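You operate a simulated robot arm through the tools that you are given. There is no shell and no other tool. Be economical: measure what you need, move in short steps, check, and stop when the job is done.

You run a simulated robot arm. Do the job below in one go: nothing can be reset, and whatever is moved stays where it is left.

JOB
Empty the white can back into the red drum.
Fine: drum cap open to pour and shut after; the can ends capped on the oil bench; spill nothing. Set down upright: white can. Where these are worked on the way, their far stop is far enough and under half their travel is too little: drum cap.

Only the result counts: the job must be done as asked and must still hold three seconds after the hand-in. Knocking over, shifting, dropping, spilling or breaking anything else fails it. Lids that push on must go on centred and level and be pressed home; caps that screw on are set level and turned clockwise until they are tight.

ROBOT AND FRAMES
A 6-joint arm with a two-finger parallel gripper on a trunk, on a base that drives. Base frame: it is fixed to the floor where the robot stands at the start and does not move with it; the origin is under the middle of the robot, x ahead of it, y to its left, z up. Readings come in mm, rad, newtons and seconds.
With the tool pointing down near the work surface it reaches from about 340 to 820 mm from the robot's upright axis, wherever it stands. Its first joint turns from -2.897 to 2.897 rad. Places, roughly: black can (13x13x17 cm) [800, -400, 800]; blue can (7x7x11 cm) [800, -200, 1200]; blue drum [800, 1000, 800]; blue pipe wheel [900, 300, 1200]; blue tap [800, 600, 1000]; diesel pump lever [600, 200, 900]; drum cap [800, 0, 800]; green can (7x7x11 cm) [800, -500, 1200]; green keg [900, -400, 1600]; green tap [600, 1200, 700]; purple tap [700, 800, 800]; red drum [800, 100, 500]; red tap [600, 1200, 1000]; top of the oil bench [600, -300, 700]; vent knob [700, 0, 800]; white can (7x7x11 cm) [600, -300, 800]. Payload 3.43 kg.
The tool frame sits at the grasp point between the pads (the TCP): z along the fingers, y along the line on which they close. The tips reach 34 mm beyond it. The gripper opens to 128 mm. The fingers are 24 mm wide and 12 mm thick; the gripper's body (48 by 130 mm) begins 96 mm behind the TCP.
Orientation is that of the tool frame in the base frame, as a unit quaternion [w, x, y, z]. With the fingers straight down and closing along the base's y, the tool's x points along the base's -x, its y along +y and its z along -z.

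CONTROLS
- The arm moves only by the tool step_arm. Its argument "motion" is a list of rows, each a list of 7 numbers: the turn, a rotation vector about the tool's x, y, z in rad, then the shift along the tool's x, y, z in mm, then the opening in per cent of the stroke, from 0 (shut) to 100 (fully open). In form: [[rx, ry, rz, tx, ty, tz, grip], ...]. A call has 1 to 20 rows; each row is the pose to reach, as a shift and turn from the pose commanded when the call began, along the tool's axes at that moment. Each row takes 0.2 s and may step no farther than 50 mm and 0.15 rad from the row before; otherwise, or with a gripper value out of range, the whole call is refused. A pose out of reach is approached as far as the arm can. The call stops where the force on the tool passes 70 N (or 10 N more than at its start, if that is more) or the arm is blocked; 0.2 s more then pass. The fingers move at their own pace (about 45 mm/s each) and stop on an object; they squeeze with about 36 N. The grip force told is the motor's: it shows also when the fingers shut on nothing. Time passes only in rows, and 0.2 s behind the last, so rows that repeat a pose let the fingers close. The reply holds the time, the measured pose of the TCP, the force on the tool along the base axes, the opening and the grip force, in the units named above and with some noise, with the torque about the TCP (base axes, N m) and any sound that the robot's microphone picked up.
- Cameras (640 x 400 px; columns grow to the right, rows downward): "scene" is now at [0.7, 141.2, 1528]; the picture's right is [-0.17, -0.99, -0.00], its down [-0.57, 0.10, -0.82] and it looks along [0.81, -0.14, -0.58] (base axes); focal length 286 px, centre (320, 200). "wrist" rides on the gripper at [76, -11, -160] in the tool frame; the picture's right is [0.15, 0.99, 0.00], its down [-0.88, 0.13, -0.46] and it looks along [-0.45, 0.07, 0.89] (tool axes); focal length 234 px, centre (320, 200). There is no depth. A picture from a camera that has moved, and an enlarged one, comes with that camera's place and axes in the base frame and with its lens. The place of the scene camera against the robot may be out by one fixed shift of up to 12 mm in any direction.
- camera(camera): a new picture of that camera. It takes no simulated time.
- drive_base(legs): drives the robot by 1 to 6 legs, each [ahead, turn to the left] in mm and rad, along the robot's own axes; the way and the turn of a leg run together, so that a leg with both is an arc; at most 1500 mm and 3.142 rad a leg. The arm and the cameras ride along, it lands a little off, and it stops where it bumps. It gives what a move gives.
- aim_head(pan, tilt): turns the head with the scene camera to pan (to the left, within 2.705 rad either way) and tilt (down, from -0.506 to 1.204), counted from straight ahead of the robot. It gives what a move gives.
- zoom(camera, box): a new picture of the part [left, top, right, bottom] of that camera's present view, enlarged. It takes no simulated time.
- close_job(): hands the job in; it is judged then, once.

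Go step by step. Nothing tells you exact positions but the pictures and the camera data: compare them with the known pose of the tool, close in by small moves and look again before you grip or let go. The budget is 120 turns and 82 pictures, counting those below and the enlarged ones. Unless the task says otherwise, let go and move clear before handing in, and close with one line.

The tools are called after "Call:" by a JSON object that holds its "fn" and its "kwargs". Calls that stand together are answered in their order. step_arm: Moves the arm, as the interface text tells. Its arguments: {"type":"object","properties":{"motion":{"type":"array"}},"required":["motion"]} The other tools are called the same way: drive_base (legs) drives the base; aim_head (pan, tilt) turns the head that bears the scene camera; camera (camera) takes a picture; zoom (camera, box) takes an enlarged picture of a part of a camera's view; close_job () hands the job in.

At the start:

```text
t: 0.0
tcp_pos: [374.1, 64.8, 1145.1]
orientation: [0.001, 0.003, 1.0, -0.001]
ft_force: [-0.4, 0.4, 0.4]
torque: [0.0, 0.02, 0.01]
gripper_width: 128.2
finger_force: 0.0
robot x, y, heading: [-2.7, -3.1, 0.008]
head pan, tilt: [-0.171, 0.632]
```

scene: 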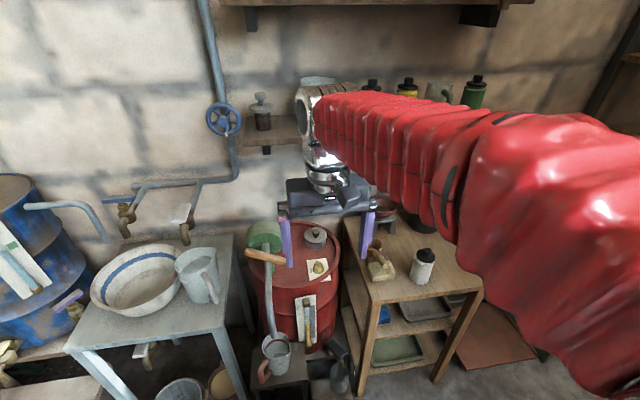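
wrist: 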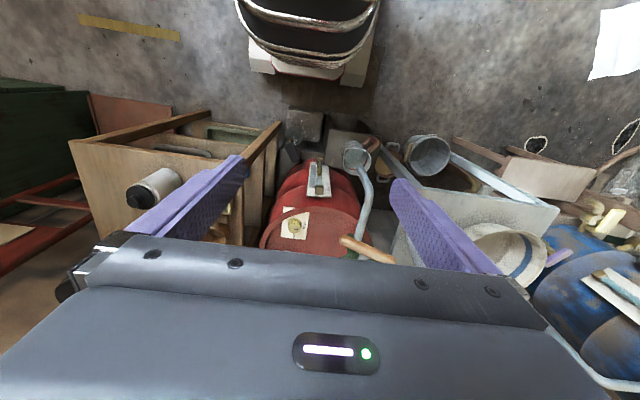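

I see the red drum with a cap on its top and a white can with a black cap on the bench to its right. I'll look closer at both.

Call:
{"fn": "zoom", "kwargs": {"camera": "scene", "box": [230, 200, 390, 300]}}

Call:
{"fn": "zoom", "kwargs": {"camera": "scene", "box": [340, 210, 500, 310]}}

```text
4.00 times, centred on (310, 250) of scene
camera zoom: at [0.7, 141.2, 1528.0], right [-0.17, -0.99, 0.0], down [-0.57, 0.1, -0.82], along [0.81, -0.14, -0.58], focal length 1143 px, centre (360, 0)
```

zoom: 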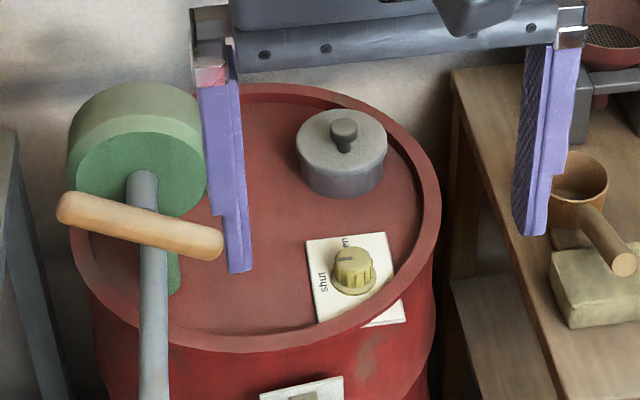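

```text
4.00 times, centred on (420, 260) of scene
camera zoom: at [0.7, 141.2, 1528.0], right [-0.17, -0.99, 0.0], down [-0.57, 0.1, -0.82], along [0.81, -0.14, -0.58], focal length 1143 px, centre (-80, -40)
```

zoom: 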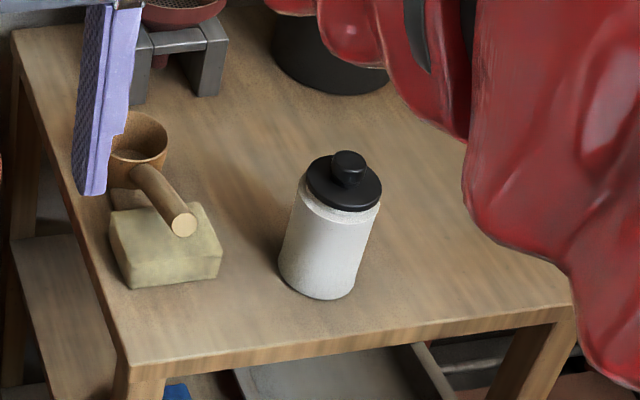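

I'll look at what is in front of the base and pan to the bench for parallax.

Call:
{"fn": "aim_head", "kwargs": {"pan": -0.2, "tilt": 1.0}}

Call:
{"fn": "camera", "kwargs": {"camera": "scene"}}

Call:
{"fn": "zoom", "kwargs": {"camera": "wrist", "box": [60, 80, 380, 280]}}

```text
t: 0.8
tcp_pos: [391.2, 66.3, 1138.2]
orientation: [-0.007, 0.003, 1.0, 0.0]
ft_force: [0.2, 0.4, 0.2]
torque: [-0.01, -0.04, 0.0]
gripper_width: 128.2
finger_force: 0.0
robot x, y, heading: [3.6, 0.7, 0.003]
head pan, tilt: [-0.201, 1.0]
```

```text
77 pictures are left
camera scene: at [-16.7, 142.2, 1498.4], right [-0.2, -0.98, 0.0], down [-0.82, 0.17, -0.55], along [0.54, -0.11, -0.83], focal length 286 px, centre (320, 200)
```

scene: 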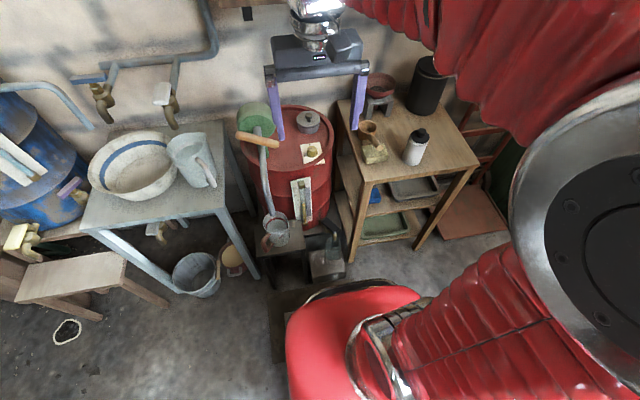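

```text
2.00 times, centred on (220, 180) of wrist
camera zoom: at [316.6, 54.3, 1299.2], right [-0.14, 0.99, 0.0], down [0.89, 0.12, 0.44], along [0.44, 0.06, -0.9], focal length 468 px, centre (520, 240)
```

zoom: 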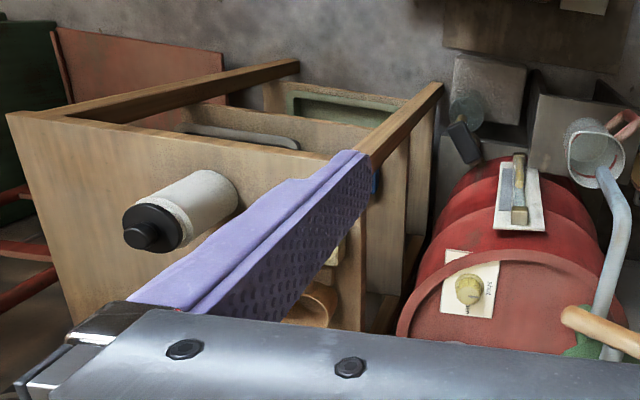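

Can knob triangulates to about (580,-302,876), the drum cap to about (790,18,815). I'll bring the wrist camera above the drum cap.

Call:
{"fn": "step_arm", "kwargs": {"motion": [[0, 0, 0, -42, -6, 15, 100], [0, 0, 0, -84, -12, 30, 100], [0, 0, 0, -126, -18, 45, 100], [0, 0, 0, -168, -24, 60, 100], [0, 0, 0, -210, -30, 75, 100], [0, 0, 0, -252, -36, 90, 100], [0, 0, 0, -294, -42, 105, 100], [0, 0, 0, -336, -48, 120, 100]]}}

Call:
{"fn": "camera", "kwargs": {"camera": "wrist"}}

Call:
{"fn": "camera", "kwargs": {"camera": "scene"}}

```text
t: 2.6
tcp_pos: [724.3, 14.9, 1013.5]
orientation: [-0.007, 0.004, 1.0, 0.0]
ft_force: [0.5, 0.6, 0.4]
torque: [-0.05, 0.02, 0.04]
gripper_width: 127.9
finger_force: 0.1
robot x, y, heading: [-3.8, -1.0, 0.005]
head pan, tilt: [-0.201, 1.0]
```

```text
75 pictures are left
camera wrist: at [648.2, 3.4, 1175.9], right [-0.14, 0.99, 0.0], down [0.89, 0.12, 0.44], along [0.44, 0.06, -0.9], focal length 234 px, centre (320, 200)
```

wrist: 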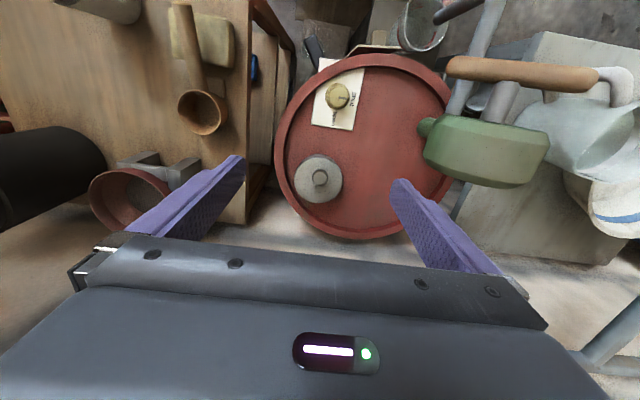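

```text
74 pictures are left
camera scene: at [-16.9, 142.2, 1498.4], right [-0.2, -0.98, 0.0], down [-0.82, 0.17, -0.55], along [0.54, -0.11, -0.83], focal length 286 px, centre (320, 200)
```

scene: 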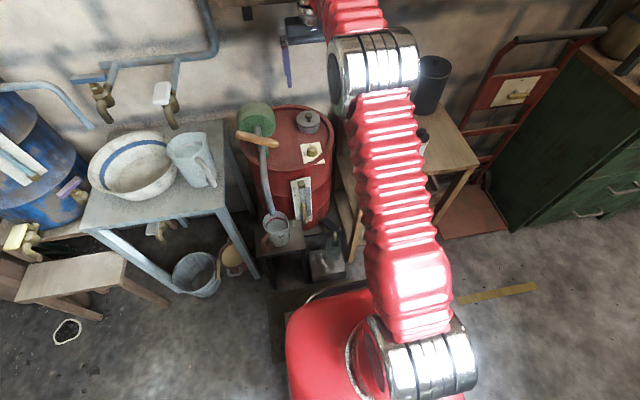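

Call:
{"fn": "zoom", "kwargs": {"camera": "wrist", "box": [264, 50, 424, 150]}}

Call:
{"fn": "zoom", "kwargs": {"camera": "wrist", "box": [264, 140, 424, 240]}}

```text
4.00 times, centred on (344, 100) of wrist
camera zoom: at [648.2, 3.4, 1175.9], right [-0.14, 0.99, 0.0], down [0.89, 0.12, 0.44], along [0.44, 0.06, -0.9], focal length 937 px, centre (224, 600)
```

zoom: 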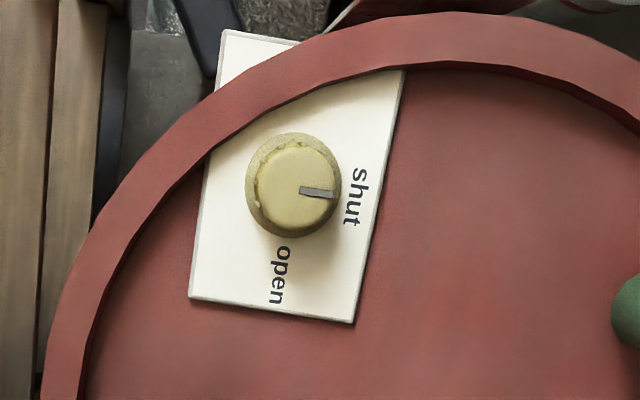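

```text
4.00 times, centred on (344, 190) of wrist
camera zoom: at [648.2, 3.4, 1175.9], right [-0.14, 0.99, 0.0], down [0.89, 0.12, 0.44], along [0.44, 0.06, -0.9], focal length 937 px, centre (224, 240)
```

zoom: 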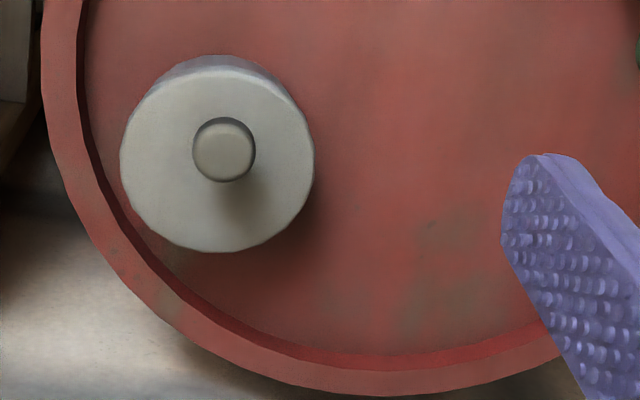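

The drum cap has a knob top at about (779,21,829); nothing shows a hinge. I'll bring the half-closed gripper over the knob.

Call:
{"fn": "step_arm", "kwargs": {"motion": [[0, 0, 0, -18, 2, 35, 47], [0, 0, 0, -36, 4, 70, 47], [0, 0, 0, -55, 6, 105, 47], [0, 0, 0, -55, 6, 130, 47], [0, 0, 0, -55, 6, 130, 47]]}}

Call:
{"fn": "camera", "kwargs": {"camera": "wrist"}}

Call:
{"fn": "zoom", "kwargs": {"camera": "scene", "box": [230, 60, 390, 160]}}

```text
t: 3.4
tcp_pos: [722.5, 15.9, 968.5]
orientation: [-0.014, 0.005, 1.0, 0.0]
ft_force: [-0.7, 0.9, 0.8]
torque: [0.04, -0.04, -0.01]
gripper_width: 66.4
finger_force: 0.1
robot x, y, heading: [-2.4, -4.7, 0.0]
head pan, tilt: [-0.201, 1.0]
stopped in row 3: the arm was blocked; the commanded pose is now the measured one
```

```text
71 pictures are left
camera wrist: at [650.7, 5.5, 1131.6], right [-0.14, 0.99, 0.0], down [0.89, 0.12, 0.43], along [0.43, 0.06, -0.9], focal length 234 px, centre (320, 200)
```

wrist: 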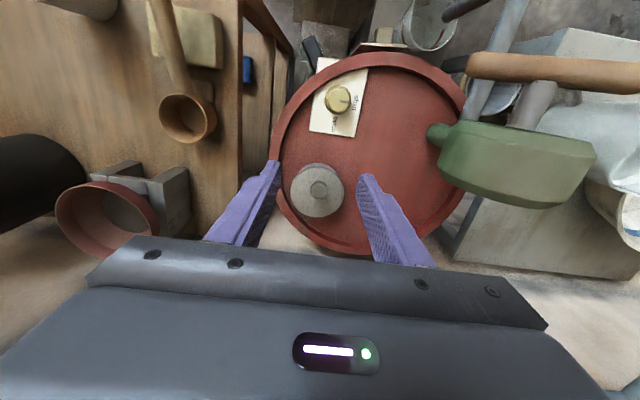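

```text
4.00 times, centred on (310, 110) of scene
camera zoom: at [-80.5, 142.1, 1504.6], right [-0.2, -0.98, -0.01], down [-0.79, 0.17, -0.59], along [0.58, -0.11, -0.81], focal length 1143 px, centre (360, 560)
```

zoom: 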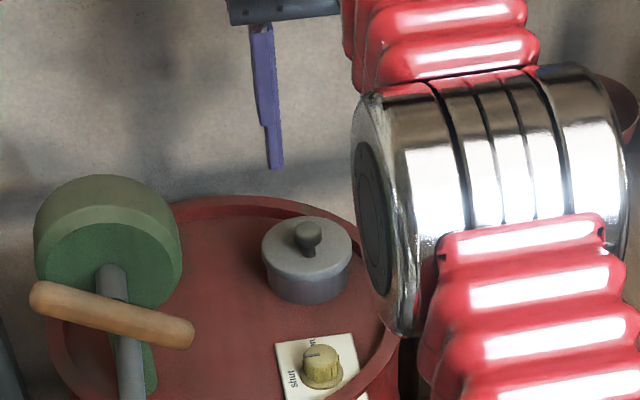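

The arm was blocked and the trunk has leaned back: something upstream of the hand touches, perhaps the wall shelf. I'll back off a little and look up.

Call:
{"fn": "step_arm", "kwargs": {"motion": [[0, 0, 0, 25, 0, 0, 47], [0, 0, 0, 50, 0, 0, 47]]}}

Call:
{"fn": "aim_head", "kwargs": {"pan": -0.2, "tilt": 0.4}}

Call:
{"fn": "camera", "kwargs": {"camera": "scene"}}

```text
t: 3.7
tcp_pos: [697.7, 14.3, 949.5]
orientation: [-0.063, 0.004, 0.998, -0.001]
ft_force: [0.4, -0.2, -1.2]
torque: [0.0, 0.04, -0.03]
gripper_width: 60.3
finger_force: 0.0
robot x, y, heading: [-8.7, -5.3, 0.0]
head pan, tilt: [-0.201, 1.0]
stopped in row 1: the arm was blocked; the commanded pose is now the measured one
```

```text
t: 4.7
tcp_pos: [697.1, 15.7, 949.9]
orientation: [-0.064, 0.004, 0.998, -0.002]
ft_force: [-1.1, -0.2, 0.4]
torque: [-0.03, -0.01, 0.04]
gripper_width: 60.2
finger_force: 0.1
robot x, y, heading: [-7.1, -5.7, 0.0]
head pan, tilt: [-0.201, 0.4]
```

```text
69 pictures are left
camera scene: at [-75.3, 137.9, 1557.5], right [-0.2, -0.98, -0.01], down [-0.32, 0.08, -0.94], along [0.93, -0.18, -0.33], focal length 286 px, centre (320, 200)
```

scene: 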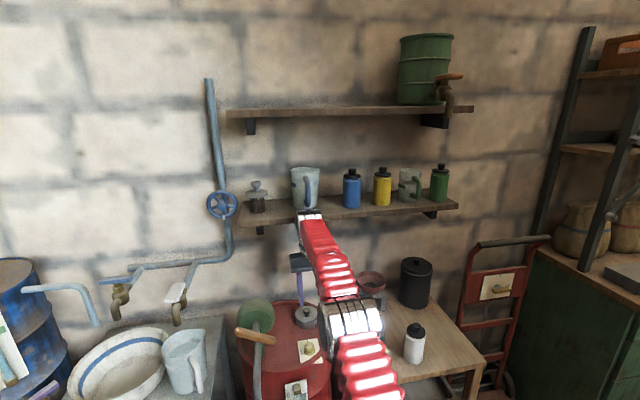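

Call:
{"fn": "zoom", "kwargs": {"camera": "scene", "box": [240, 150, 400, 250]}}

Call:
{"fn": "zoom", "kwargs": {"camera": "scene", "box": [220, 230, 460, 380]}}

```text
4.00 times, centred on (320, 200) of scene
camera zoom: at [-75.3, 137.9, 1557.5], right [-0.2, -0.98, -0.01], down [-0.32, 0.08, -0.94], along [0.93, -0.18, -0.33], focal length 1143 px, centre (320, 200)
```

zoom: 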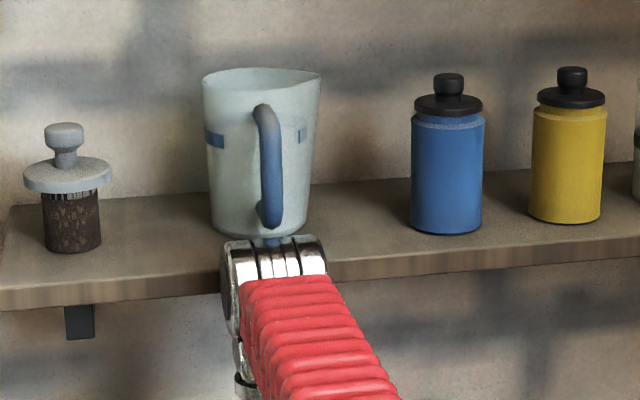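

```text
2.67 times, centred on (340, 305) of scene
camera zoom: at [-75.3, 137.9, 1557.5], right [-0.2, -0.98, -0.01], down [-0.32, 0.08, -0.94], along [0.93, -0.18, -0.33], focal length 762 px, centre (267, -80)
```

zoom: 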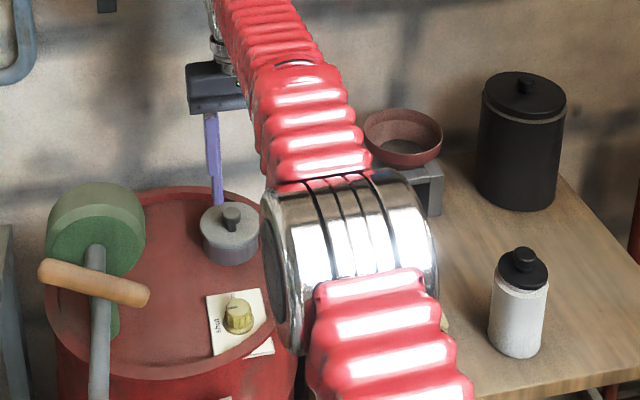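

The wrist joint presses on the shelf edge under the jug. I'll ease the wrist back by re-levelling the tool while moving backward.

Call:
{"fn": "step_arm", "kwargs": {"motion": [[0, -0.04, 0, 10, 0, 0, 47], [0, -0.08, 0, 25, 0, 0, 47], [0, -0.12, 0, 45, 0, 0, 47]]}}

Call:
{"fn": "zoom", "kwargs": {"camera": "scene", "box": [240, 150, 400, 250]}}

```text
t: 5.0
tcp_pos: [676.9, 15.4, 926.1]
orientation: [-0.109, 0.004, 0.994, -0.002]
ft_force: [-1.0, -0.1, -0.3]
torque: [0.02, 0.02, -0.04]
gripper_width: 60.1
finger_force: 0.0
robot x, y, heading: [-3.9, -3.2, 0.004]
head pan, tilt: [-0.201, 0.4]
stopped in row 1: the arm was blocked; the commanded pose is now the measured one
```

```text
4.00 times, centred on (320, 200) of scene
camera zoom: at [-86.2, 137.8, 1558.5], right [-0.2, -0.98, -0.01], down [-0.31, 0.08, -0.95], along [0.93, -0.18, -0.32], focal length 1143 px, centre (320, 200)
```

zoom: 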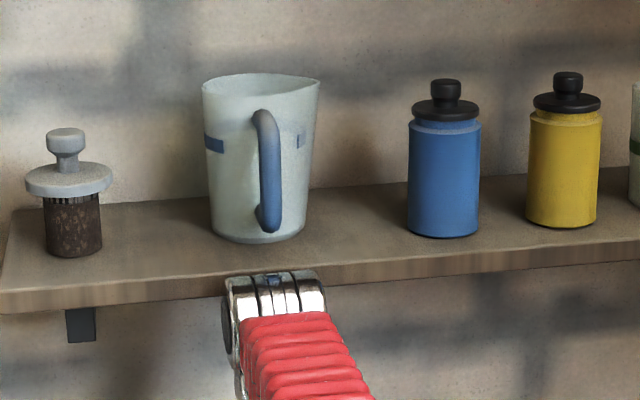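

The wrist is now clear of the shelf but the arm still seems to be blocked somewhere. I'll look at the whole arm.

Call:
{"fn": "aim_head", "kwargs": {"pan": -0.2, "tilt": 0.9}}

Call:
{"fn": "camera", "kwargs": {"camera": "scene"}}

Call:
{"fn": "camera", "kwargs": {"camera": "wrist"}}

```text
t: 5.9
tcp_pos: [675.8, 15.6, 925.8]
orientation: [-0.109, 0.004, 0.994, -0.001]
ft_force: [0.0, -0.5, -0.7]
torque: [0.05, 0.0, 0.0]
gripper_width: 60.2
finger_force: 0.1
robot x, y, heading: [-7.9, -2.2, 0.004]
head pan, tilt: [-0.201, 0.901]
```

```text
65 pictures are left
camera scene: at [-101.1, 141.4, 1514.8], right [-0.2, -0.98, -0.01], down [-0.72, 0.15, -0.68], along [0.67, -0.12, -0.74], focal length 286 px, centre (320, 200)
```

scene: 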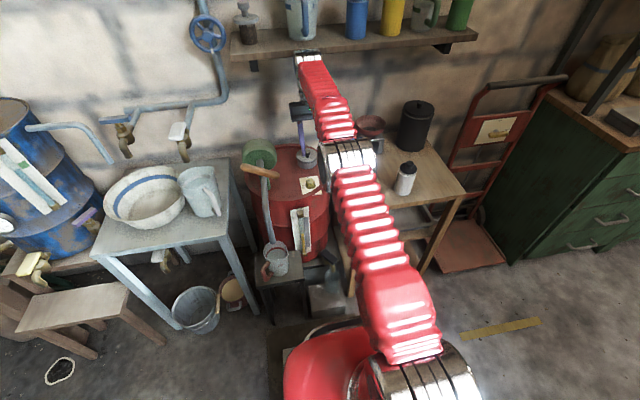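

```text
64 pictures are left
camera wrist: at [635.4, 4.8, 1099.0], right [-0.14, 0.99, 0.03], down [0.96, 0.12, 0.25], along [0.25, 0.06, -0.97], focal length 234 px, centre (320, 200)
```

wrist: 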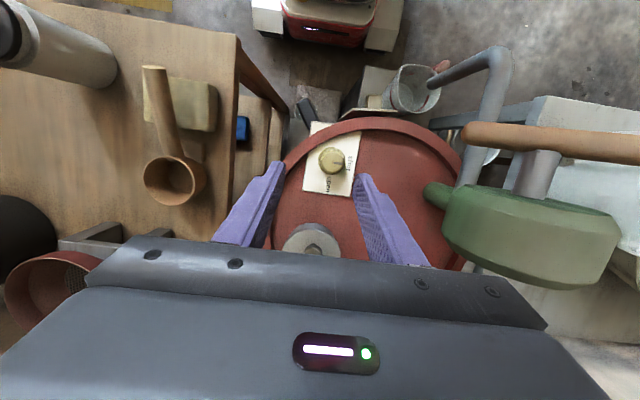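

I suspect the wrist had come down on the shelf's edge. I'll test a small pure backward move.

Call:
{"fn": "step_arm", "kwargs": {"motion": [[0, 0, 0, 10, 0, 2, 47], [0, 0, 0, 20, 0, 4, 47]]}}

```text
t: 6.3
tcp_pos: [713.7, 13.3, 802.0]
orientation: [-0.231, -0.002, 0.973, 0.0]
ft_force: [4.6, 11.7, -18.1]
torque: [-1.27, 1.46, 0.65]
gripper_width: 59.9
finger_force: 0.0
robot x, y, heading: [-8.8, -3.4, 0.001]
head pan, tilt: [-0.201, 0.901]
stopped in row 1: the arm was blocked; the commanded pose is now the measured one
```

Call:
{"fn": "camera", "kwargs": {"camera": "wrist"}}

Call:
{"fn": "camera", "kwargs": {"camera": "scene"}}

```text
63 pictures are left
camera wrist: at [716.9, 0.4, 979.0], right [-0.13, 0.99, 0.07], down [0.99, 0.13, 0.01], along [0.0, 0.07, -1.0], focal length 234 px, centre (320, 200)
```

wrist: 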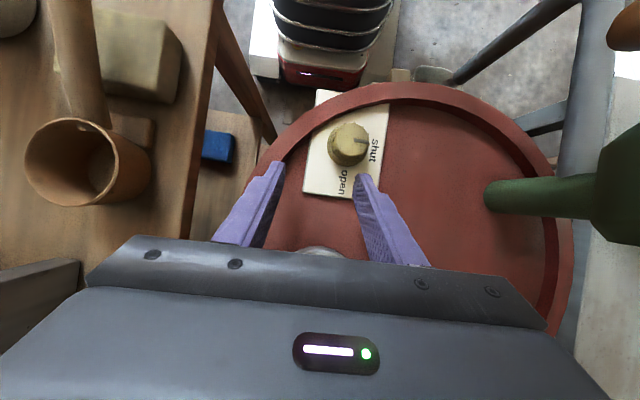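

```text
62 pictures are left
camera scene: at [21.1, 128.4, 1508.0], right [-0.19, -0.98, -0.01], down [-0.78, 0.15, -0.61], along [0.6, -0.11, -0.79], focal length 286 px, centre (320, 200)
```

scene: 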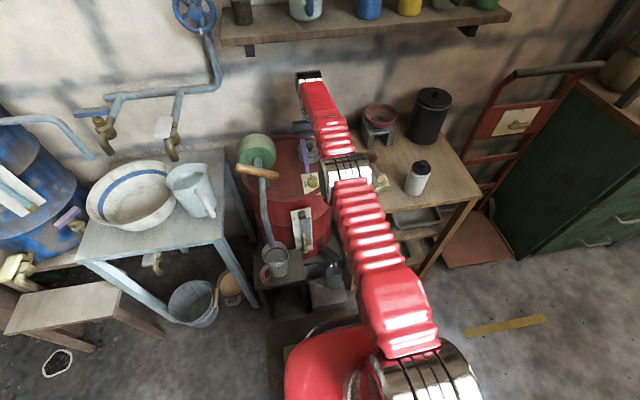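

The arm sprang down off the shelf edge; finger tips now rest near the vent knob. I'll lift gently, then level the tool and pull the wrist back from under the shelf.

Call:
{"fn": "step_arm", "kwargs": {"motion": [[0, 0, 0, 6.7, 0, -13.4, 47], [0, 0, 0, 15.7, 0, -31.3, 47], [0, -0.1, 0, 26.9, 0, -31.2, 47], [0, -0.2, 0, 42.6, 0, -28.9, 47], [0, -0.3, 0, 62.7, 0, -24.4, 47], [0, -0.4, 0, 87.3, 0, -17.6, 47], [0, -0.46, 0, 116.3, 0, -8.6, 47], [0, -0.46, 0, 116.3, 0, -8.6, 47]]}}

Call:
{"fn": "camera", "kwargs": {"camera": "scene"}}

Call:
{"fn": "camera", "kwargs": {"camera": "wrist"}}

```text
t: 8.1
tcp_pos: [628.4, 16.2, 906.2]
orientation: [0.085, 0.003, 0.996, -0.002]
ft_force: [0.5, 0.3, 0.1]
torque: [-0.03, 0.02, 0.01]
gripper_width: 60.4
finger_force: 0.0
robot x, y, heading: [-3.3, 0.4, 0.001]
head pan, tilt: [-0.201, 0.901]
```

```text
61 pictures are left
camera scene: at [-16.1, 142.2, 1505.7], right [-0.2, -0.98, 0.0], down [-0.76, 0.15, -0.63], along [0.62, -0.12, -0.77], focal length 286 px, centre (320, 200)
```

scene: 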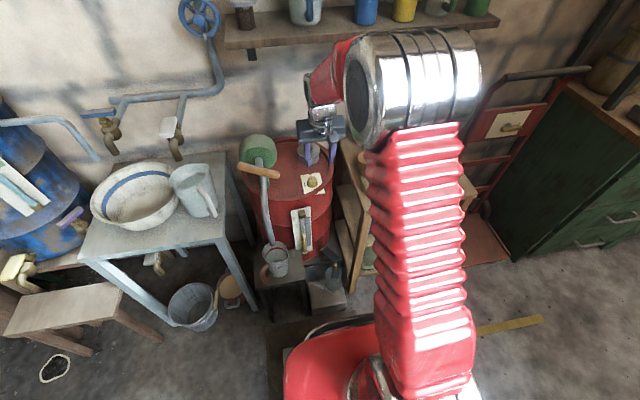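

```text
60 pictures are left
camera wrist: at [524.8, 5.2, 1051.2], right [-0.14, 0.99, -0.03], down [0.79, 0.13, 0.6], along [0.6, 0.06, -0.8], focal length 234 px, centre (320, 200)
```

wrist: 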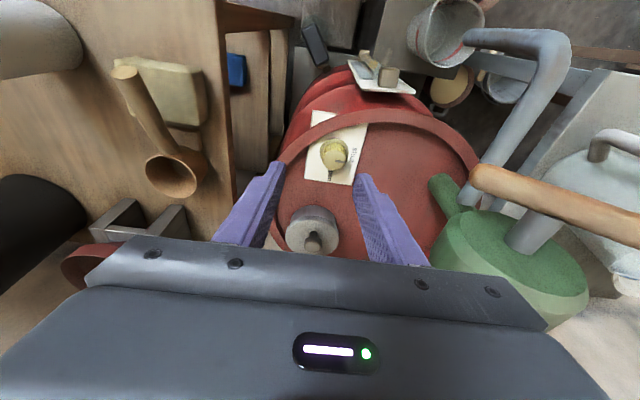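

Free again. I'll check that the drum top, jug and shelf items are unchanged.

Call:
{"fn": "zoom", "kwargs": {"camera": "wrist", "box": [264, 100, 424, 260]}}

Call:
{"fn": "aim_head", "kwargs": {"pan": -0.2, "tilt": 0.5}}

Call:
{"fn": "zoom", "kwargs": {"camera": "scene", "box": [200, 80, 440, 230]}}

```text
2.50 times, centred on (344, 180) of wrist
camera zoom: at [524.8, 5.2, 1051.2], right [-0.14, 0.99, -0.03], down [0.79, 0.13, 0.6], along [0.6, 0.06, -0.8], focal length 585 px, centre (260, 250)
```

zoom: 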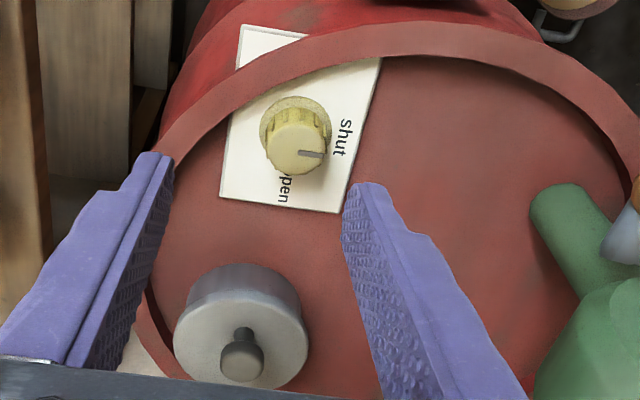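

```text
t: 8.9
tcp_pos: [628.6, 14.8, 905.4]
orientation: [0.086, 0.003, 0.996, -0.003]
ft_force: [0.4, -0.1, -0.5]
torque: [0.01, 0.0, -0.01]
gripper_width: 60.3
finger_force: 0.0
robot x, y, heading: [-5.1, -1.2, 0.001]
head pan, tilt: [-0.201, 0.499]
```

```text
2.67 times, centred on (320, 155) of scene
camera zoom: at [-1.4, 139.1, 1539.7], right [-0.2, -0.98, 0.0], down [-0.46, 0.09, -0.89], along [0.87, -0.17, -0.47], focal length 762 px, centre (320, 320)
```

zoom: 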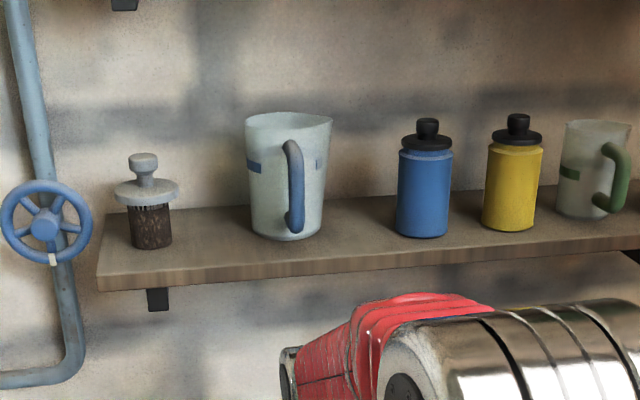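

Everything looks untouched. I'll approach the cap with the tool pitched about 35° forward so the wrist stays clear of the shelf.

Call:
{"fn": "step_arm", "kwargs": {"motion": [[0, -0.11, 0, -33, 2, 6, 47], [0, -0.22, 0, -66, 3, 11, 47], [0, -0.33, 0, -98, 5, 17, 47], [0, -0.44, 0, -129, 5.5, 30, 47], [0, -0.44, 0, -129, 5.5, 42, 47], [0, -0.44, 0, -129, 5.5, 42, 47]]}}

Call:
{"fn": "zoom", "kwargs": {"camera": "wrist", "box": [220, 100, 420, 225]}}

Call:
{"fn": "camera", "kwargs": {"camera": "scene"}}

```text
t: 10.3
tcp_pos: [761.0, 18.9, 884.1]
orientation: [0.3, 0.002, 0.954, -0.003]
ft_force: [-0.1, 0.5, 0.3]
torque: [-0.01, 0.0, 0.0]
gripper_width: 60.0
finger_force: 0.2
robot x, y, heading: [-9.9, -6.5, 0.0]
head pan, tilt: [-0.201, 0.499]
```

```text
3.20 times, centred on (320, 162) of wrist
camera zoom: at [606.8, 9.4, 973.2], right [-0.11, 0.99, -0.09], down [0.46, 0.13, 0.88], along [0.88, 0.06, -0.47], focal length 749 px, centre (320, 320)
```

zoom: 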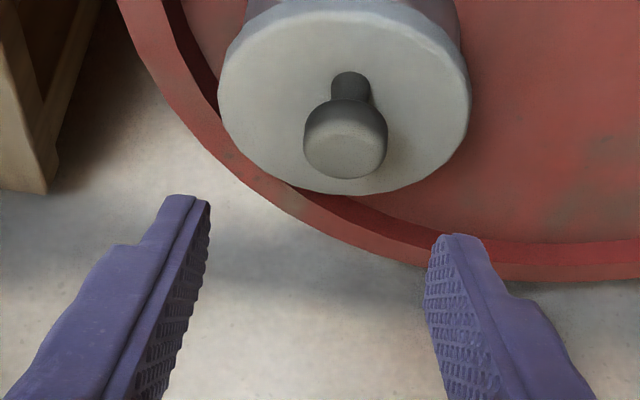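

```text
56 pictures are left
camera scene: at [-1.3, 139.1, 1539.8], right [-0.2, -0.98, 0.0], down [-0.46, 0.09, -0.89], along [0.87, -0.17, -0.46], focal length 286 px, centre (320, 200)
```

scene: 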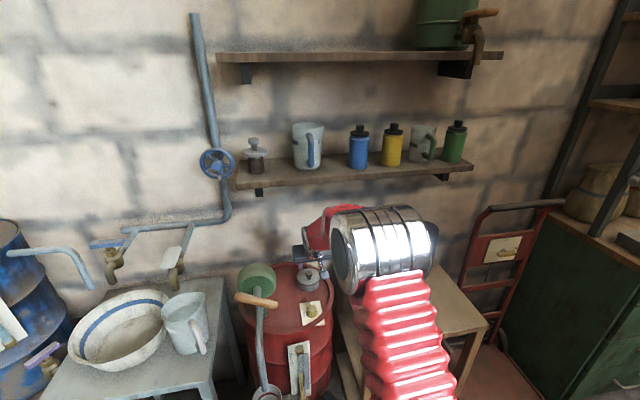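

The knob head is about (774,22,825). I'll lower straight down so the pads straddle it.

Call:
{"fn": "step_arm", "kwargs": {"motion": [[0, 0, 0, 10, 2, 12, 47], [0, 0, 0, 18, 3, 22, 40], [0, 0, 0, 23, 3, 28, 40], [0, 0, 0, 23, 3, 28, 40]]}}

Call:
{"fn": "zoom", "kwargs": {"camera": "wrist", "box": [220, 100, 420, 225]}}

Call:
{"fn": "zoom", "kwargs": {"camera": "scene", "box": [260, 240, 360, 302]}}

```text
t: 11.3
tcp_pos: [757.9, 22.6, 848.0]
orientation: [0.301, 0.002, 0.954, -0.004]
ft_force: [0.0, -0.2, 0.1]
torque: [-0.04, 0.0, 0.05]
gripper_width: 51.1
finger_force: 0.1
robot x, y, heading: [-7.8, 4.3, 0.005]
head pan, tilt: [-0.201, 0.499]
```

```text
3.20 times, centred on (320, 162) of wrist
camera zoom: at [604.1, 13.1, 936.9], right [-0.11, 0.99, -0.09], down [0.46, 0.13, 0.88], along [0.88, 0.06, -0.47], focal length 749 px, centre (320, 320)
```

zoom: 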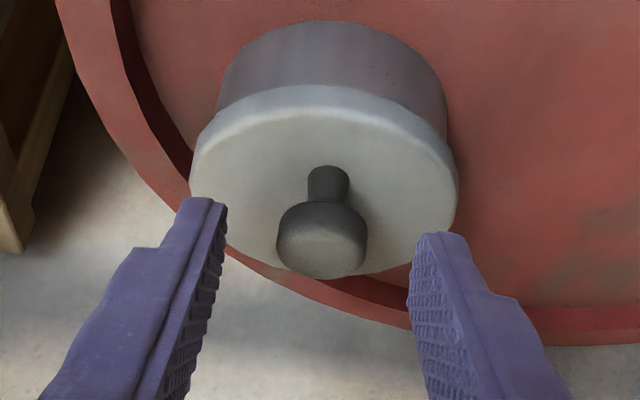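

```text
6.40 times, centred on (310, 271) of scene
camera zoom: at [-1.3, 139.1, 1539.8], right [-0.2, -0.98, 0.0], down [-0.46, 0.09, -0.89], along [0.87, -0.17, -0.46], focal length 1828 px, centre (384, -254)
```

zoom: 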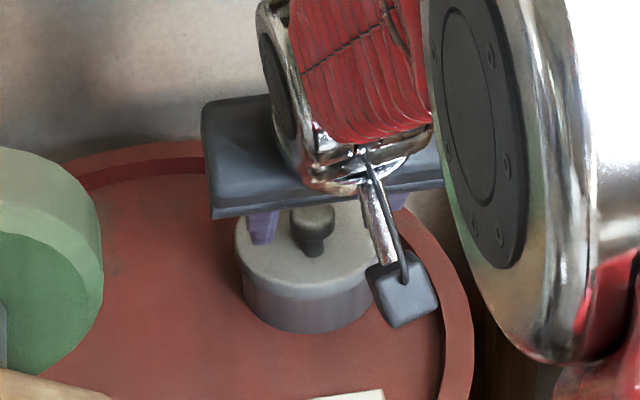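

The pad tips are level with the knob head but slightly behind it. I'll move 10 mm forward and close.

Call:
{"fn": "step_arm", "kwargs": {"motion": [[0, 0, 0, -7, 0, 7.4, 40], [0, 0, 0, -7, 0, 7.4, 20], [0, 0, 0, -7, 0, 7.4, 0], [0, 0, 0, -7, 0, 7.4, 0], [0, 0, 0, -7, 0, 7.4, 0]]}}

Call:
{"fn": "zoom", "kwargs": {"camera": "wrist", "box": [220, 100, 420, 225]}}

```text
t: 12.5
tcp_pos: [769.7, 23.3, 847.3]
orientation: [0.301, 0.002, 0.954, -0.003]
ft_force: [4.4, 16.0, -3.0]
torque: [0.52, -0.08, 0.25]
gripper_width: 23.0
finger_force: 44.5
robot x, y, heading: [-3.6, -0.8, 0.002]
head pan, tilt: [-0.201, 0.499]
```

```text
3.20 times, centred on (320, 162) of wrist
camera zoom: at [614.6, 13.7, 935.2], right [-0.11, 0.99, -0.09], down [0.46, 0.13, 0.88], along [0.88, 0.06, -0.47], focal length 749 px, centre (320, 320)
```

zoom: 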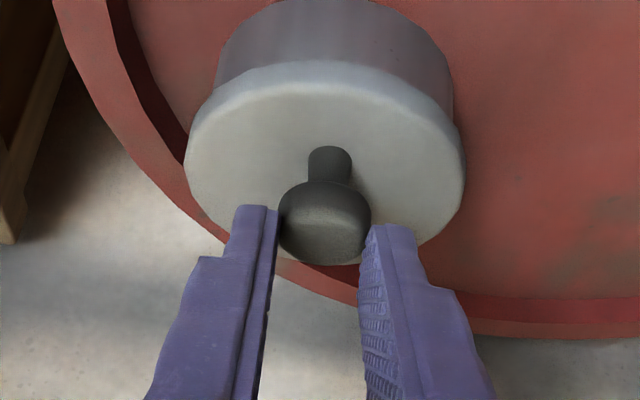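

Knob gripped (23 mm). I'll test with a small upward pull.

Call:
{"fn": "step_arm", "kwargs": {"motion": [[0, 0, 0, -2.3, 0, -3.3, 0], [0, 0, 0, -4.6, 0, -6.6, 0], [0, 0, 0, -4.6, 0, -6.6, 0]]}}

Call:
{"fn": "zoom", "kwargs": {"camera": "wrist", "box": [220, 100, 420, 225]}}

```text
t: 13.3
tcp_pos: [769.0, 21.1, 855.6]
orientation: [0.301, 0.002, 0.954, -0.004]
ft_force: [0.6, 0.5, -0.1]
torque: [0.01, 0.04, 0.0]
gripper_width: 0.0
finger_force: 32.5
robot x, y, heading: [-2.4, -3.5, 0.001]
head pan, tilt: [-0.201, 0.499]
```

```text
3.20 times, centred on (320, 162) of wrist
camera zoom: at [614.0, 11.8, 943.5], right [-0.11, 0.99, -0.09], down [0.46, 0.13, 0.88], along [0.88, 0.06, -0.47], focal length 749 px, centre (320, 320)
```

zoom: 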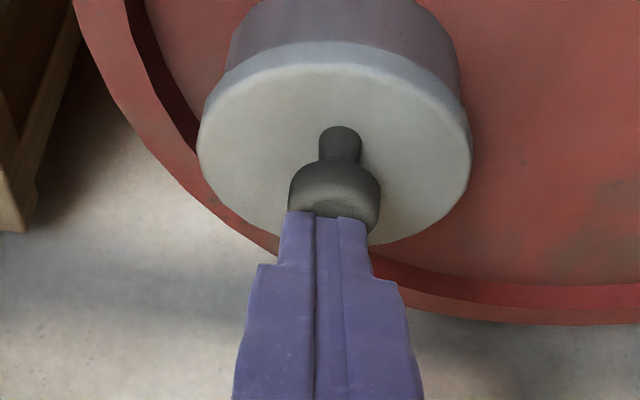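

The grip was too shallow and slipped off; the knob is about 30 mm tall, so I can go lower. Open, descend, look.

Call:
{"fn": "step_arm", "kwargs": {"motion": [[0, 0, 0, 0, 2, 0, 40], [0, 0, 0, 0, 3.5, 0, 40], [0, 0, 0, 0, 3.5, 0, 40], [0, 0, 0, 4, 3.5, 7.5, 40], [0, 0, 0, 7.8, 3.5, 14.7, 40], [0, 0, 0, 7.8, 3.5, 14.7, 40]]}}

Call:
{"fn": "zoom", "kwargs": {"camera": "wrist", "box": [220, 100, 420, 225]}}

```text
t: 14.7
tcp_pos: [771.7, 26.3, 837.8]
orientation: [0.301, 0.003, 0.954, -0.004]
ft_force: [-0.9, 0.2, 0.3]
torque: [-0.01, -0.02, -0.01]
gripper_width: 51.1
finger_force: 0.2
robot x, y, heading: [-5.8, 0.1, 0.003]
head pan, tilt: [-0.201, 0.499]
```

```text
3.20 times, centred on (320, 162) of wrist
camera zoom: at [616.6, 16.5, 926.5], right [-0.11, 0.99, -0.09], down [0.46, 0.13, 0.88], along [0.88, 0.06, -0.47], focal length 749 px, centre (320, 320)
```

zoom: 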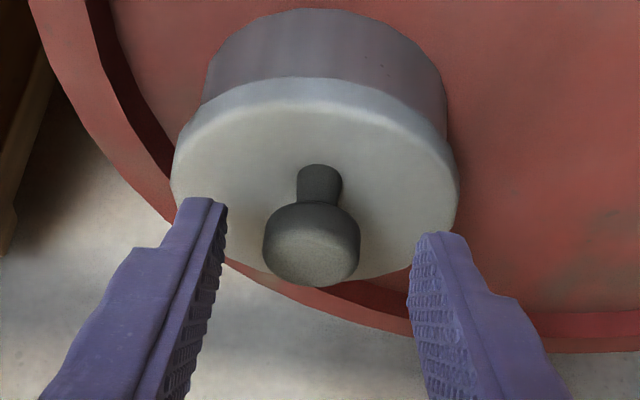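

Call:
{"fn": "step_arm", "kwargs": {"motion": [[0, 0, 0, -4.9, -1, 3.4, 40], [0, 0, 0, -4.9, -1, 3.4, 20], [0, 0, 0, -4.9, -1, 3.4, 0], [0, 0, 0, -4.9, -1, 3.4, 0], [0, 0, 0, -4.9, -1, 3.4, 0]]}}

Call:
{"fn": "step_arm", "kwargs": {"motion": [[0, 0, 0, -1.7, 0, -2.5, 0], [0, 0, 0, -3.4, 0, -5, 0], [0, 0, 0, -3.4, 0, -5, 0]]}}

Call:
{"fn": "zoom", "kwargs": {"camera": "wrist", "box": [220, 100, 420, 225]}}

```text
t: 15.9
tcp_pos: [778.3, 23.9, 838.8]
orientation: [0.3, 0.003, 0.954, -0.005]
ft_force: [2.3, -18.4, -0.4]
torque: [-0.59, -0.15, -0.11]
gripper_width: 25.1
finger_force: 45.4
robot x, y, heading: [-2.2, -2.8, -0.002]
head pan, tilt: [-0.201, 0.499]
```

```text
t: 16.7
tcp_pos: [775.5, 24.0, 842.4]
orientation: [0.298, 0.003, 0.954, -0.004]
ft_force: [18.9, -32.4, -22.0]
torque: [-0.88, 0.33, -0.2]
gripper_width: 25.1
finger_force: 45.1
robot x, y, heading: [-6.2, -1.9, 0.004]
head pan, tilt: [-0.201, 0.499]
```

```text
3.20 times, centred on (320, 162) of wrist
camera zoom: at [622.5, 14.2, 931.4], right [-0.11, 0.99, -0.09], down [0.46, 0.13, 0.88], along [0.88, 0.06, -0.47], focal length 749 px, centre (320, 320)
```

zoom: 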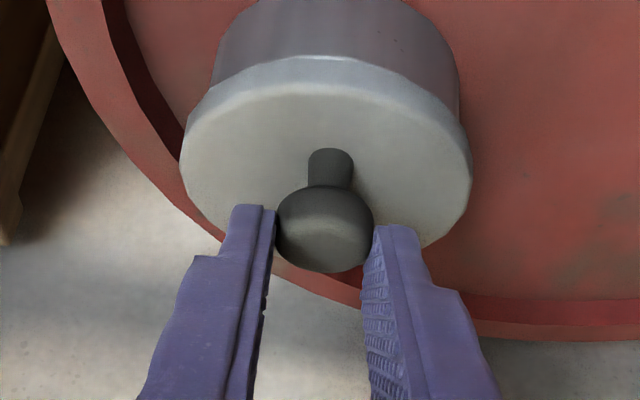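

The pull meets 22 N without lifting, so it may screw. I'll relax the pull and try a counter-clockwise turn about the knob's axis.

Call:
{"fn": "step_arm", "kwargs": {"motion": [[0, 0, 0, 2.5, -1, 4, 0], [-0.057, 0, -0.082, 2.5, -2, 4, 0], [-0.114, 0, -0.164, 2.5, -3, 4, 0], [-0.171, 0, -0.246, 2.5, -4, 4, 0], [-0.171, 0, -0.246, 2.5, -4, 4, 0]]}}

Call:
{"fn": "zoom", "kwargs": {"camera": "wrist", "box": [220, 100, 420, 225]}}

```text
t: 17.9
tcp_pos: [778.9, 21.3, 841.8]
orientation: [0.299, -0.14, 0.943, 0.04]
ft_force: [6.9, -5.7, 6.9]
torque: [0.06, -0.99, -0.01]
gripper_width: 24.7
finger_force: 45.5
robot x, y, heading: [-2.7, 0.9, 0.0]
head pan, tilt: [-0.201, 0.499]
```

```text
3.20 times, centred on (320, 162) of wrist
camera zoom: at [633.3, -33.1, 928.4], right [-0.4, 0.91, -0.09], down [0.4, 0.26, 0.88], along [0.82, 0.32, -0.47], focal length 749 px, centre (320, 320)
```

zoom: 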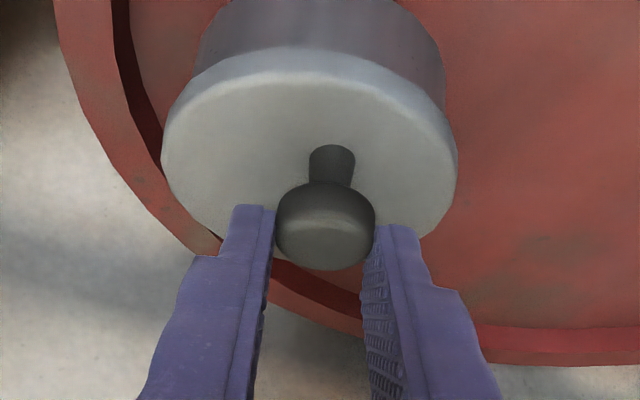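

The turn meets almost no torque, so it likely isn't threaded. I'll pull up further and watch the force.

Call:
{"fn": "step_arm", "kwargs": {"motion": [[0, 0, 0, -2.9, 0, -4.1, 0], [0, 0, 0, -5.7, 0, -8.2, 0], [0, 0, 0, -8.6, 0, -12.3, 0], [0, 0, 0, -8.6, 0, -12.3, 0]]}}

Call:
{"fn": "zoom", "kwargs": {"camera": "wrist", "box": [220, 100, 420, 225]}}

```text
t: 18.9
tcp_pos: [776.5, 19.0, 852.5]
orientation: [0.295, -0.14, 0.944, 0.042]
ft_force: [-11.8, -15.2, -6.8]
torque: [-0.74, 1.32, -0.2]
gripper_width: 23.7
finger_force: 45.0
robot x, y, heading: [-4.9, -5.0, -0.0]
head pan, tilt: [-0.201, 0.499]
```

```text
3.20 times, centred on (320, 162) of wrist
camera zoom: at [630.7, -35.0, 941.8], right [-0.4, 0.91, -0.09], down [0.41, 0.26, 0.87], along [0.82, 0.31, -0.48], focal length 749 px, centre (320, 320)
```

zoom: 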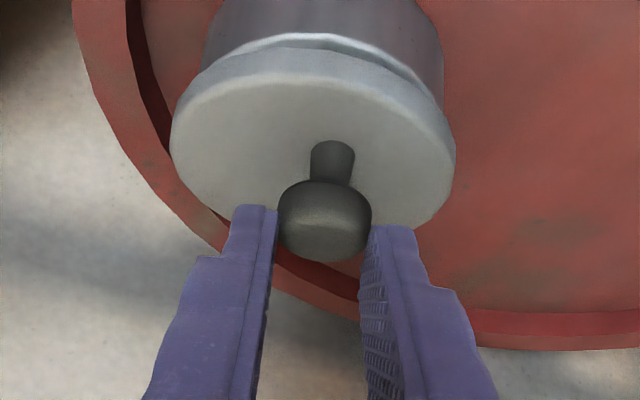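

The cap is lifting, with a gap opening on the far side. Continue lifting and watch how it moves.

Call:
{"fn": "step_arm", "kwargs": {"motion": [[0, 0, 0, -2.9, 0, -4.1, 0], [0, 0, 0, -5.7, 0, -8.2, 0], [0, 0, 0, -8.6, 0, -12.3, 0], [0, 0, 0, -8.6, 0, -12.3, 0]]}}

Call:
{"fn": "zoom", "kwargs": {"camera": "wrist", "box": [220, 60, 420, 225]}}

```text
t: 19.9
tcp_pos: [778.0, 20.8, 869.9]
orientation: [0.298, -0.14, 0.943, 0.041]
ft_force: [0.0, -0.1, -0.4]
torque: [0.0, 0.0, -0.01]
gripper_width: 0.2
finger_force: 33.1
robot x, y, heading: [-3.1, 0.0, 0.002]
head pan, tilt: [-0.201, 0.499]
```

```text
2.42 times, centred on (320, 142) of wrist
camera zoom: at [633.0, -33.4, 958.6], right [-0.4, 0.91, -0.09], down [0.4, 0.26, 0.88], along [0.82, 0.32, -0.47], focal length 568 px, centre (320, 339)
```

zoom: 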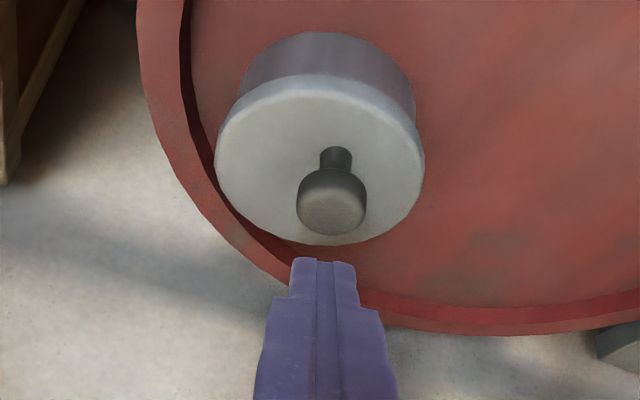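

The pads slid up off the rounded head and the lid settled back. I'll re-grip lower with a steeper tool: undo the yaw, then reduce the pitch to about 15°.

Call:
{"fn": "step_arm", "kwargs": {"motion": [[0, 0, 0, -5.7, 0, -8.2, 20], [0.086, 0, 0.123, -5.7, 1, -8.2, 40], [0.171, 0, 0.246, -5.7, 3, -8.2, 40], [0.171, 0, 0.246, -5.7, 3, -8.2, 40]]}}

Call:
{"fn": "step_arm", "kwargs": {"motion": [[0, 0.12, 0, 0, 0, -4, 40], [0, 0.24, 0, 0, 0, -4, 40], [0, 0.35, 0, 0, 0, -4, 40], [0, 0.35, 0, 0, 0, -4, 40]]}}

Call:
{"fn": "zoom", "kwargs": {"camera": "wrist", "box": [220, 60, 420, 225]}}

Call:
{"fn": "camera", "kwargs": {"camera": "scene"}}

```text
t: 20.9
tcp_pos: [776.8, 24.5, 880.9]
orientation: [0.3, 0.002, 0.954, -0.003]
ft_force: [-0.5, 0.6, -0.5]
torque: [-0.04, 0.07, -0.03]
gripper_width: 51.0
finger_force: 0.1
robot x, y, heading: [-5.8, -1.7, 0.005]
head pan, tilt: [-0.201, 0.499]
```

```text
t: 21.9
tcp_pos: [773.4, 24.3, 882.9]
orientation: [0.129, 0.003, 0.992, -0.003]
ft_force: [-0.4, -0.1, 0.6]
torque: [-0.03, 0.04, -0.04]
gripper_width: 51.0
finger_force: 0.0
robot x, y, heading: [-6.6, 3.7, 0.003]
head pan, tilt: [-0.201, 0.499]
```

```text
2.42 times, centred on (320, 142) of wrist
camera zoom: at [658.0, 14.4, 1018.5], right [-0.13, 0.99, -0.04], down [0.73, 0.13, 0.67], along [0.66, 0.06, -0.74], focal length 568 px, centre (320, 339)
```

zoom: 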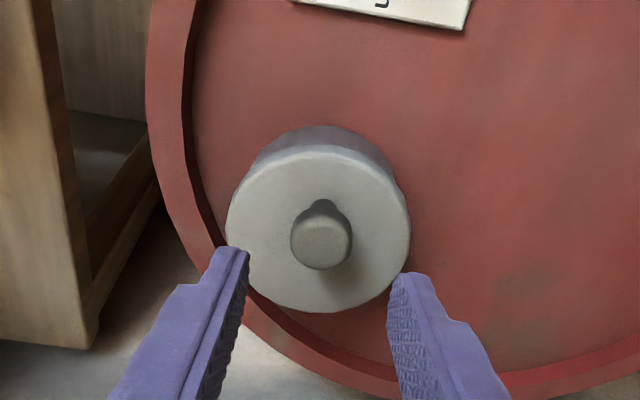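

```text
45 pictures are left
camera scene: at [-1.4, 139.1, 1539.8], right [-0.2, -0.98, 0.0], down [-0.46, 0.09, -0.89], along [0.87, -0.17, -0.46], focal length 286 px, centre (320, 200)
```

scene: 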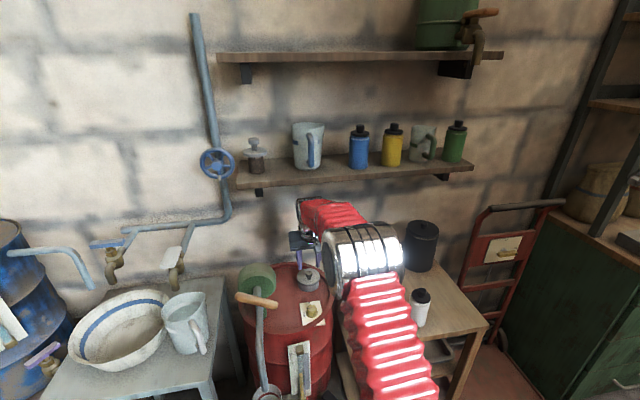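

Call:
{"fn": "step_arm", "kwargs": {"motion": [[0, 0, 0, 5, -0.5, 22, 40], [0, 0, 0, 8, -0.5, 38, 40], [0, 0, 0, 9.2, -0.5, 42, 35], [0, 0, 0, 9.6, -0.5, 44, 35], [0, 0, 0, 10, -0.5, 46, 35]]}}

```text
t: 23.1
tcp_pos: [776.3, 24.2, 836.5]
orientation: [0.13, 0.003, 0.991, -0.004]
ft_force: [0.7, 0.4, 0.3]
torque: [-0.04, -0.02, -0.02]
gripper_width: 44.9
finger_force: 0.0
robot x, y, heading: [-6.3, -4.0, -0.004]
head pan, tilt: [-0.201, 0.499]
```

Still free; I'll feel downward for the cap top in small steps.

Call:
{"fn": "step_arm", "kwargs": {"motion": [[0, 0, 0, 0.5, 0, 2, 35], [0, 0, 0, 1, 0, 4, 35], [0, 0, 0, 1.5, 0, 6, 35]]}}

Call:
{"fn": "zoom", "kwargs": {"camera": "wrist", "box": [220, 80, 420, 245]}}

```text
t: 23.9
tcp_pos: [774.8, 22.7, 829.4]
orientation: [0.131, 0.003, 0.991, -0.003]
ft_force: [-1.2, -0.3, 0.7]
torque: [0.0, -0.03, 0.02]
gripper_width: 44.8
finger_force: 0.1
robot x, y, heading: [-4.2, 3.0, -0.0]
head pan, tilt: [-0.201, 0.499]
```

```text
2.42 times, centred on (320, 162) of wrist
camera zoom: at [659.9, 13.8, 964.7], right [-0.13, 0.99, -0.04], down [0.73, 0.13, 0.67], along [0.67, 0.06, -0.74], focal length 568 px, centre (320, 291)
```

zoom: 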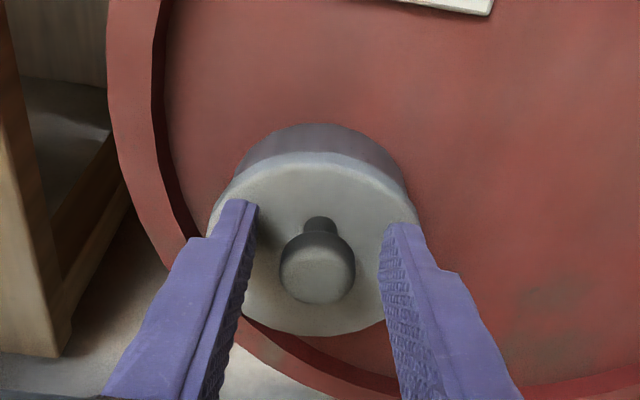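

Call:
{"fn": "step_arm", "kwargs": {"motion": [[0, 0, 0, 0.5, 0, 2, 35], [0, 0, 0, 1, 0, 4, 35], [0, 0, 0, 1, 0, 4, 15], [0, 0, 0, 1, 0, 4, 0], [0, 0, 0, 1, 0, 4, 0], [0, 0, 0, 1, 0, 4, 0]]}}

Call:
{"fn": "step_arm", "kwargs": {"motion": [[0, 0, 0, -1, 0, -4, 0], [0, 0, 0, -2, 0, -8, 0], [0, 0, 0, -3, 0, -12, 0], [0, 0, 0, -4, 0, -16, 0]]}}

Call:
{"fn": "zoom", "kwargs": {"camera": "wrist", "box": [220, 80, 420, 245]}}

```text
t: 25.3
tcp_pos: [776.3, 23.5, 825.9]
orientation: [0.131, 0.003, 0.991, -0.004]
ft_force: [-0.7, 5.0, 5.8]
torque: [0.11, -0.11, 0.02]
gripper_width: 24.8
finger_force: 45.5
robot x, y, heading: [-8.4, -1.0, 0.003]
head pan, tilt: [-0.201, 0.499]
```

```text
t: 26.3
tcp_pos: [775.4, 22.1, 841.2]
orientation: [0.129, 0.003, 0.992, -0.003]
ft_force: [15.1, 5.9, -22.2]
torque: [0.12, 0.81, 0.11]
gripper_width: 24.9
finger_force: 44.6
robot x, y, heading: [-5.7, -2.0, 0.004]
head pan, tilt: [-0.201, 0.499]
```

```text
2.42 times, centred on (320, 162) of wrist
camera zoom: at [660.0, 13.8, 976.8], right [-0.13, 0.99, -0.04], down [0.74, 0.13, 0.66], along [0.66, 0.06, -0.75], focal length 568 px, centre (320, 291)
```

zoom: 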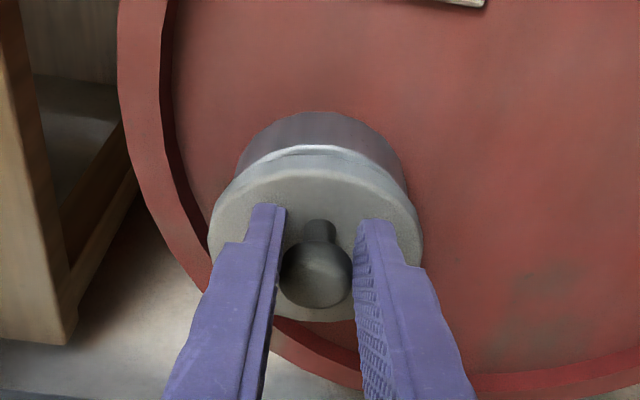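

Solid grip now (25 mm, 22 N pull) and the lid is rising. I'll keep pulling straight up and watch whether it comes free or swings on a hinge.

Call:
{"fn": "step_arm", "kwargs": {"motion": [[0, 0, 0, -1, 0, -4, 0], [0, 0, 0, -2, 0, -8, 0], [0, 0, 0, -3, 0, -12, 0], [0, 0, 0, -3, 0, -12, 0]]}}

Call:
{"fn": "camera", "kwargs": {"camera": "wrist"}}

Call:
{"fn": "zoom", "kwargs": {"camera": "scene", "box": [260, 230, 360, 302]}}

```text
t: 27.3
tcp_pos: [775.9, 23.5, 854.0]
orientation: [0.13, 0.003, 0.992, -0.004]
ft_force: [18.1, 1.5, -24.3]
torque: [0.06, 0.52, 0.04]
gripper_width: 24.9
finger_force: 45.3
robot x, y, heading: [-7.6, 0.8, -0.0]
head pan, tilt: [-0.201, 0.499]
```

```text
42 pictures are left
camera wrist: at [660.4, 13.8, 989.9], right [-0.13, 0.99, -0.04], down [0.73, 0.13, 0.67], along [0.67, 0.06, -0.74], focal length 234 px, centre (320, 200)
```

wrist: 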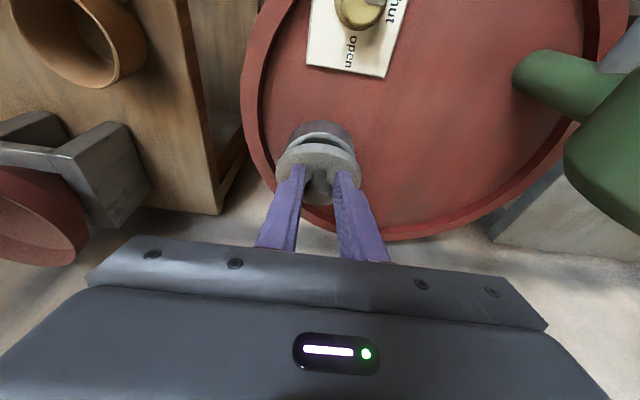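

```text
5.56 times, centred on (310, 266) of scene
camera zoom: at [0.0, 138.9, 1539.8], right [-0.2, -0.98, 0.0], down [-0.46, 0.09, -0.89], along [0.87, -0.17, -0.47], focal length 1587 px, centre (376, -167)
```

zoom: 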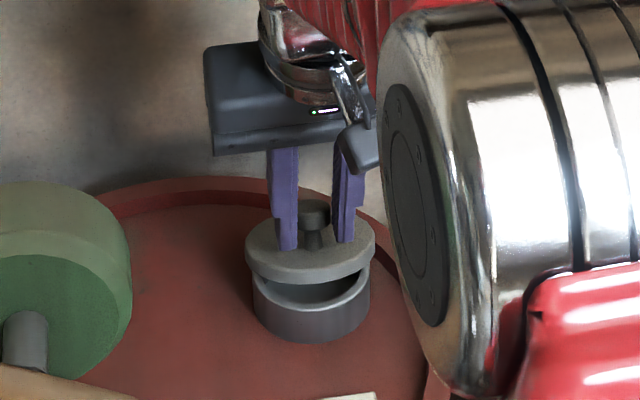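

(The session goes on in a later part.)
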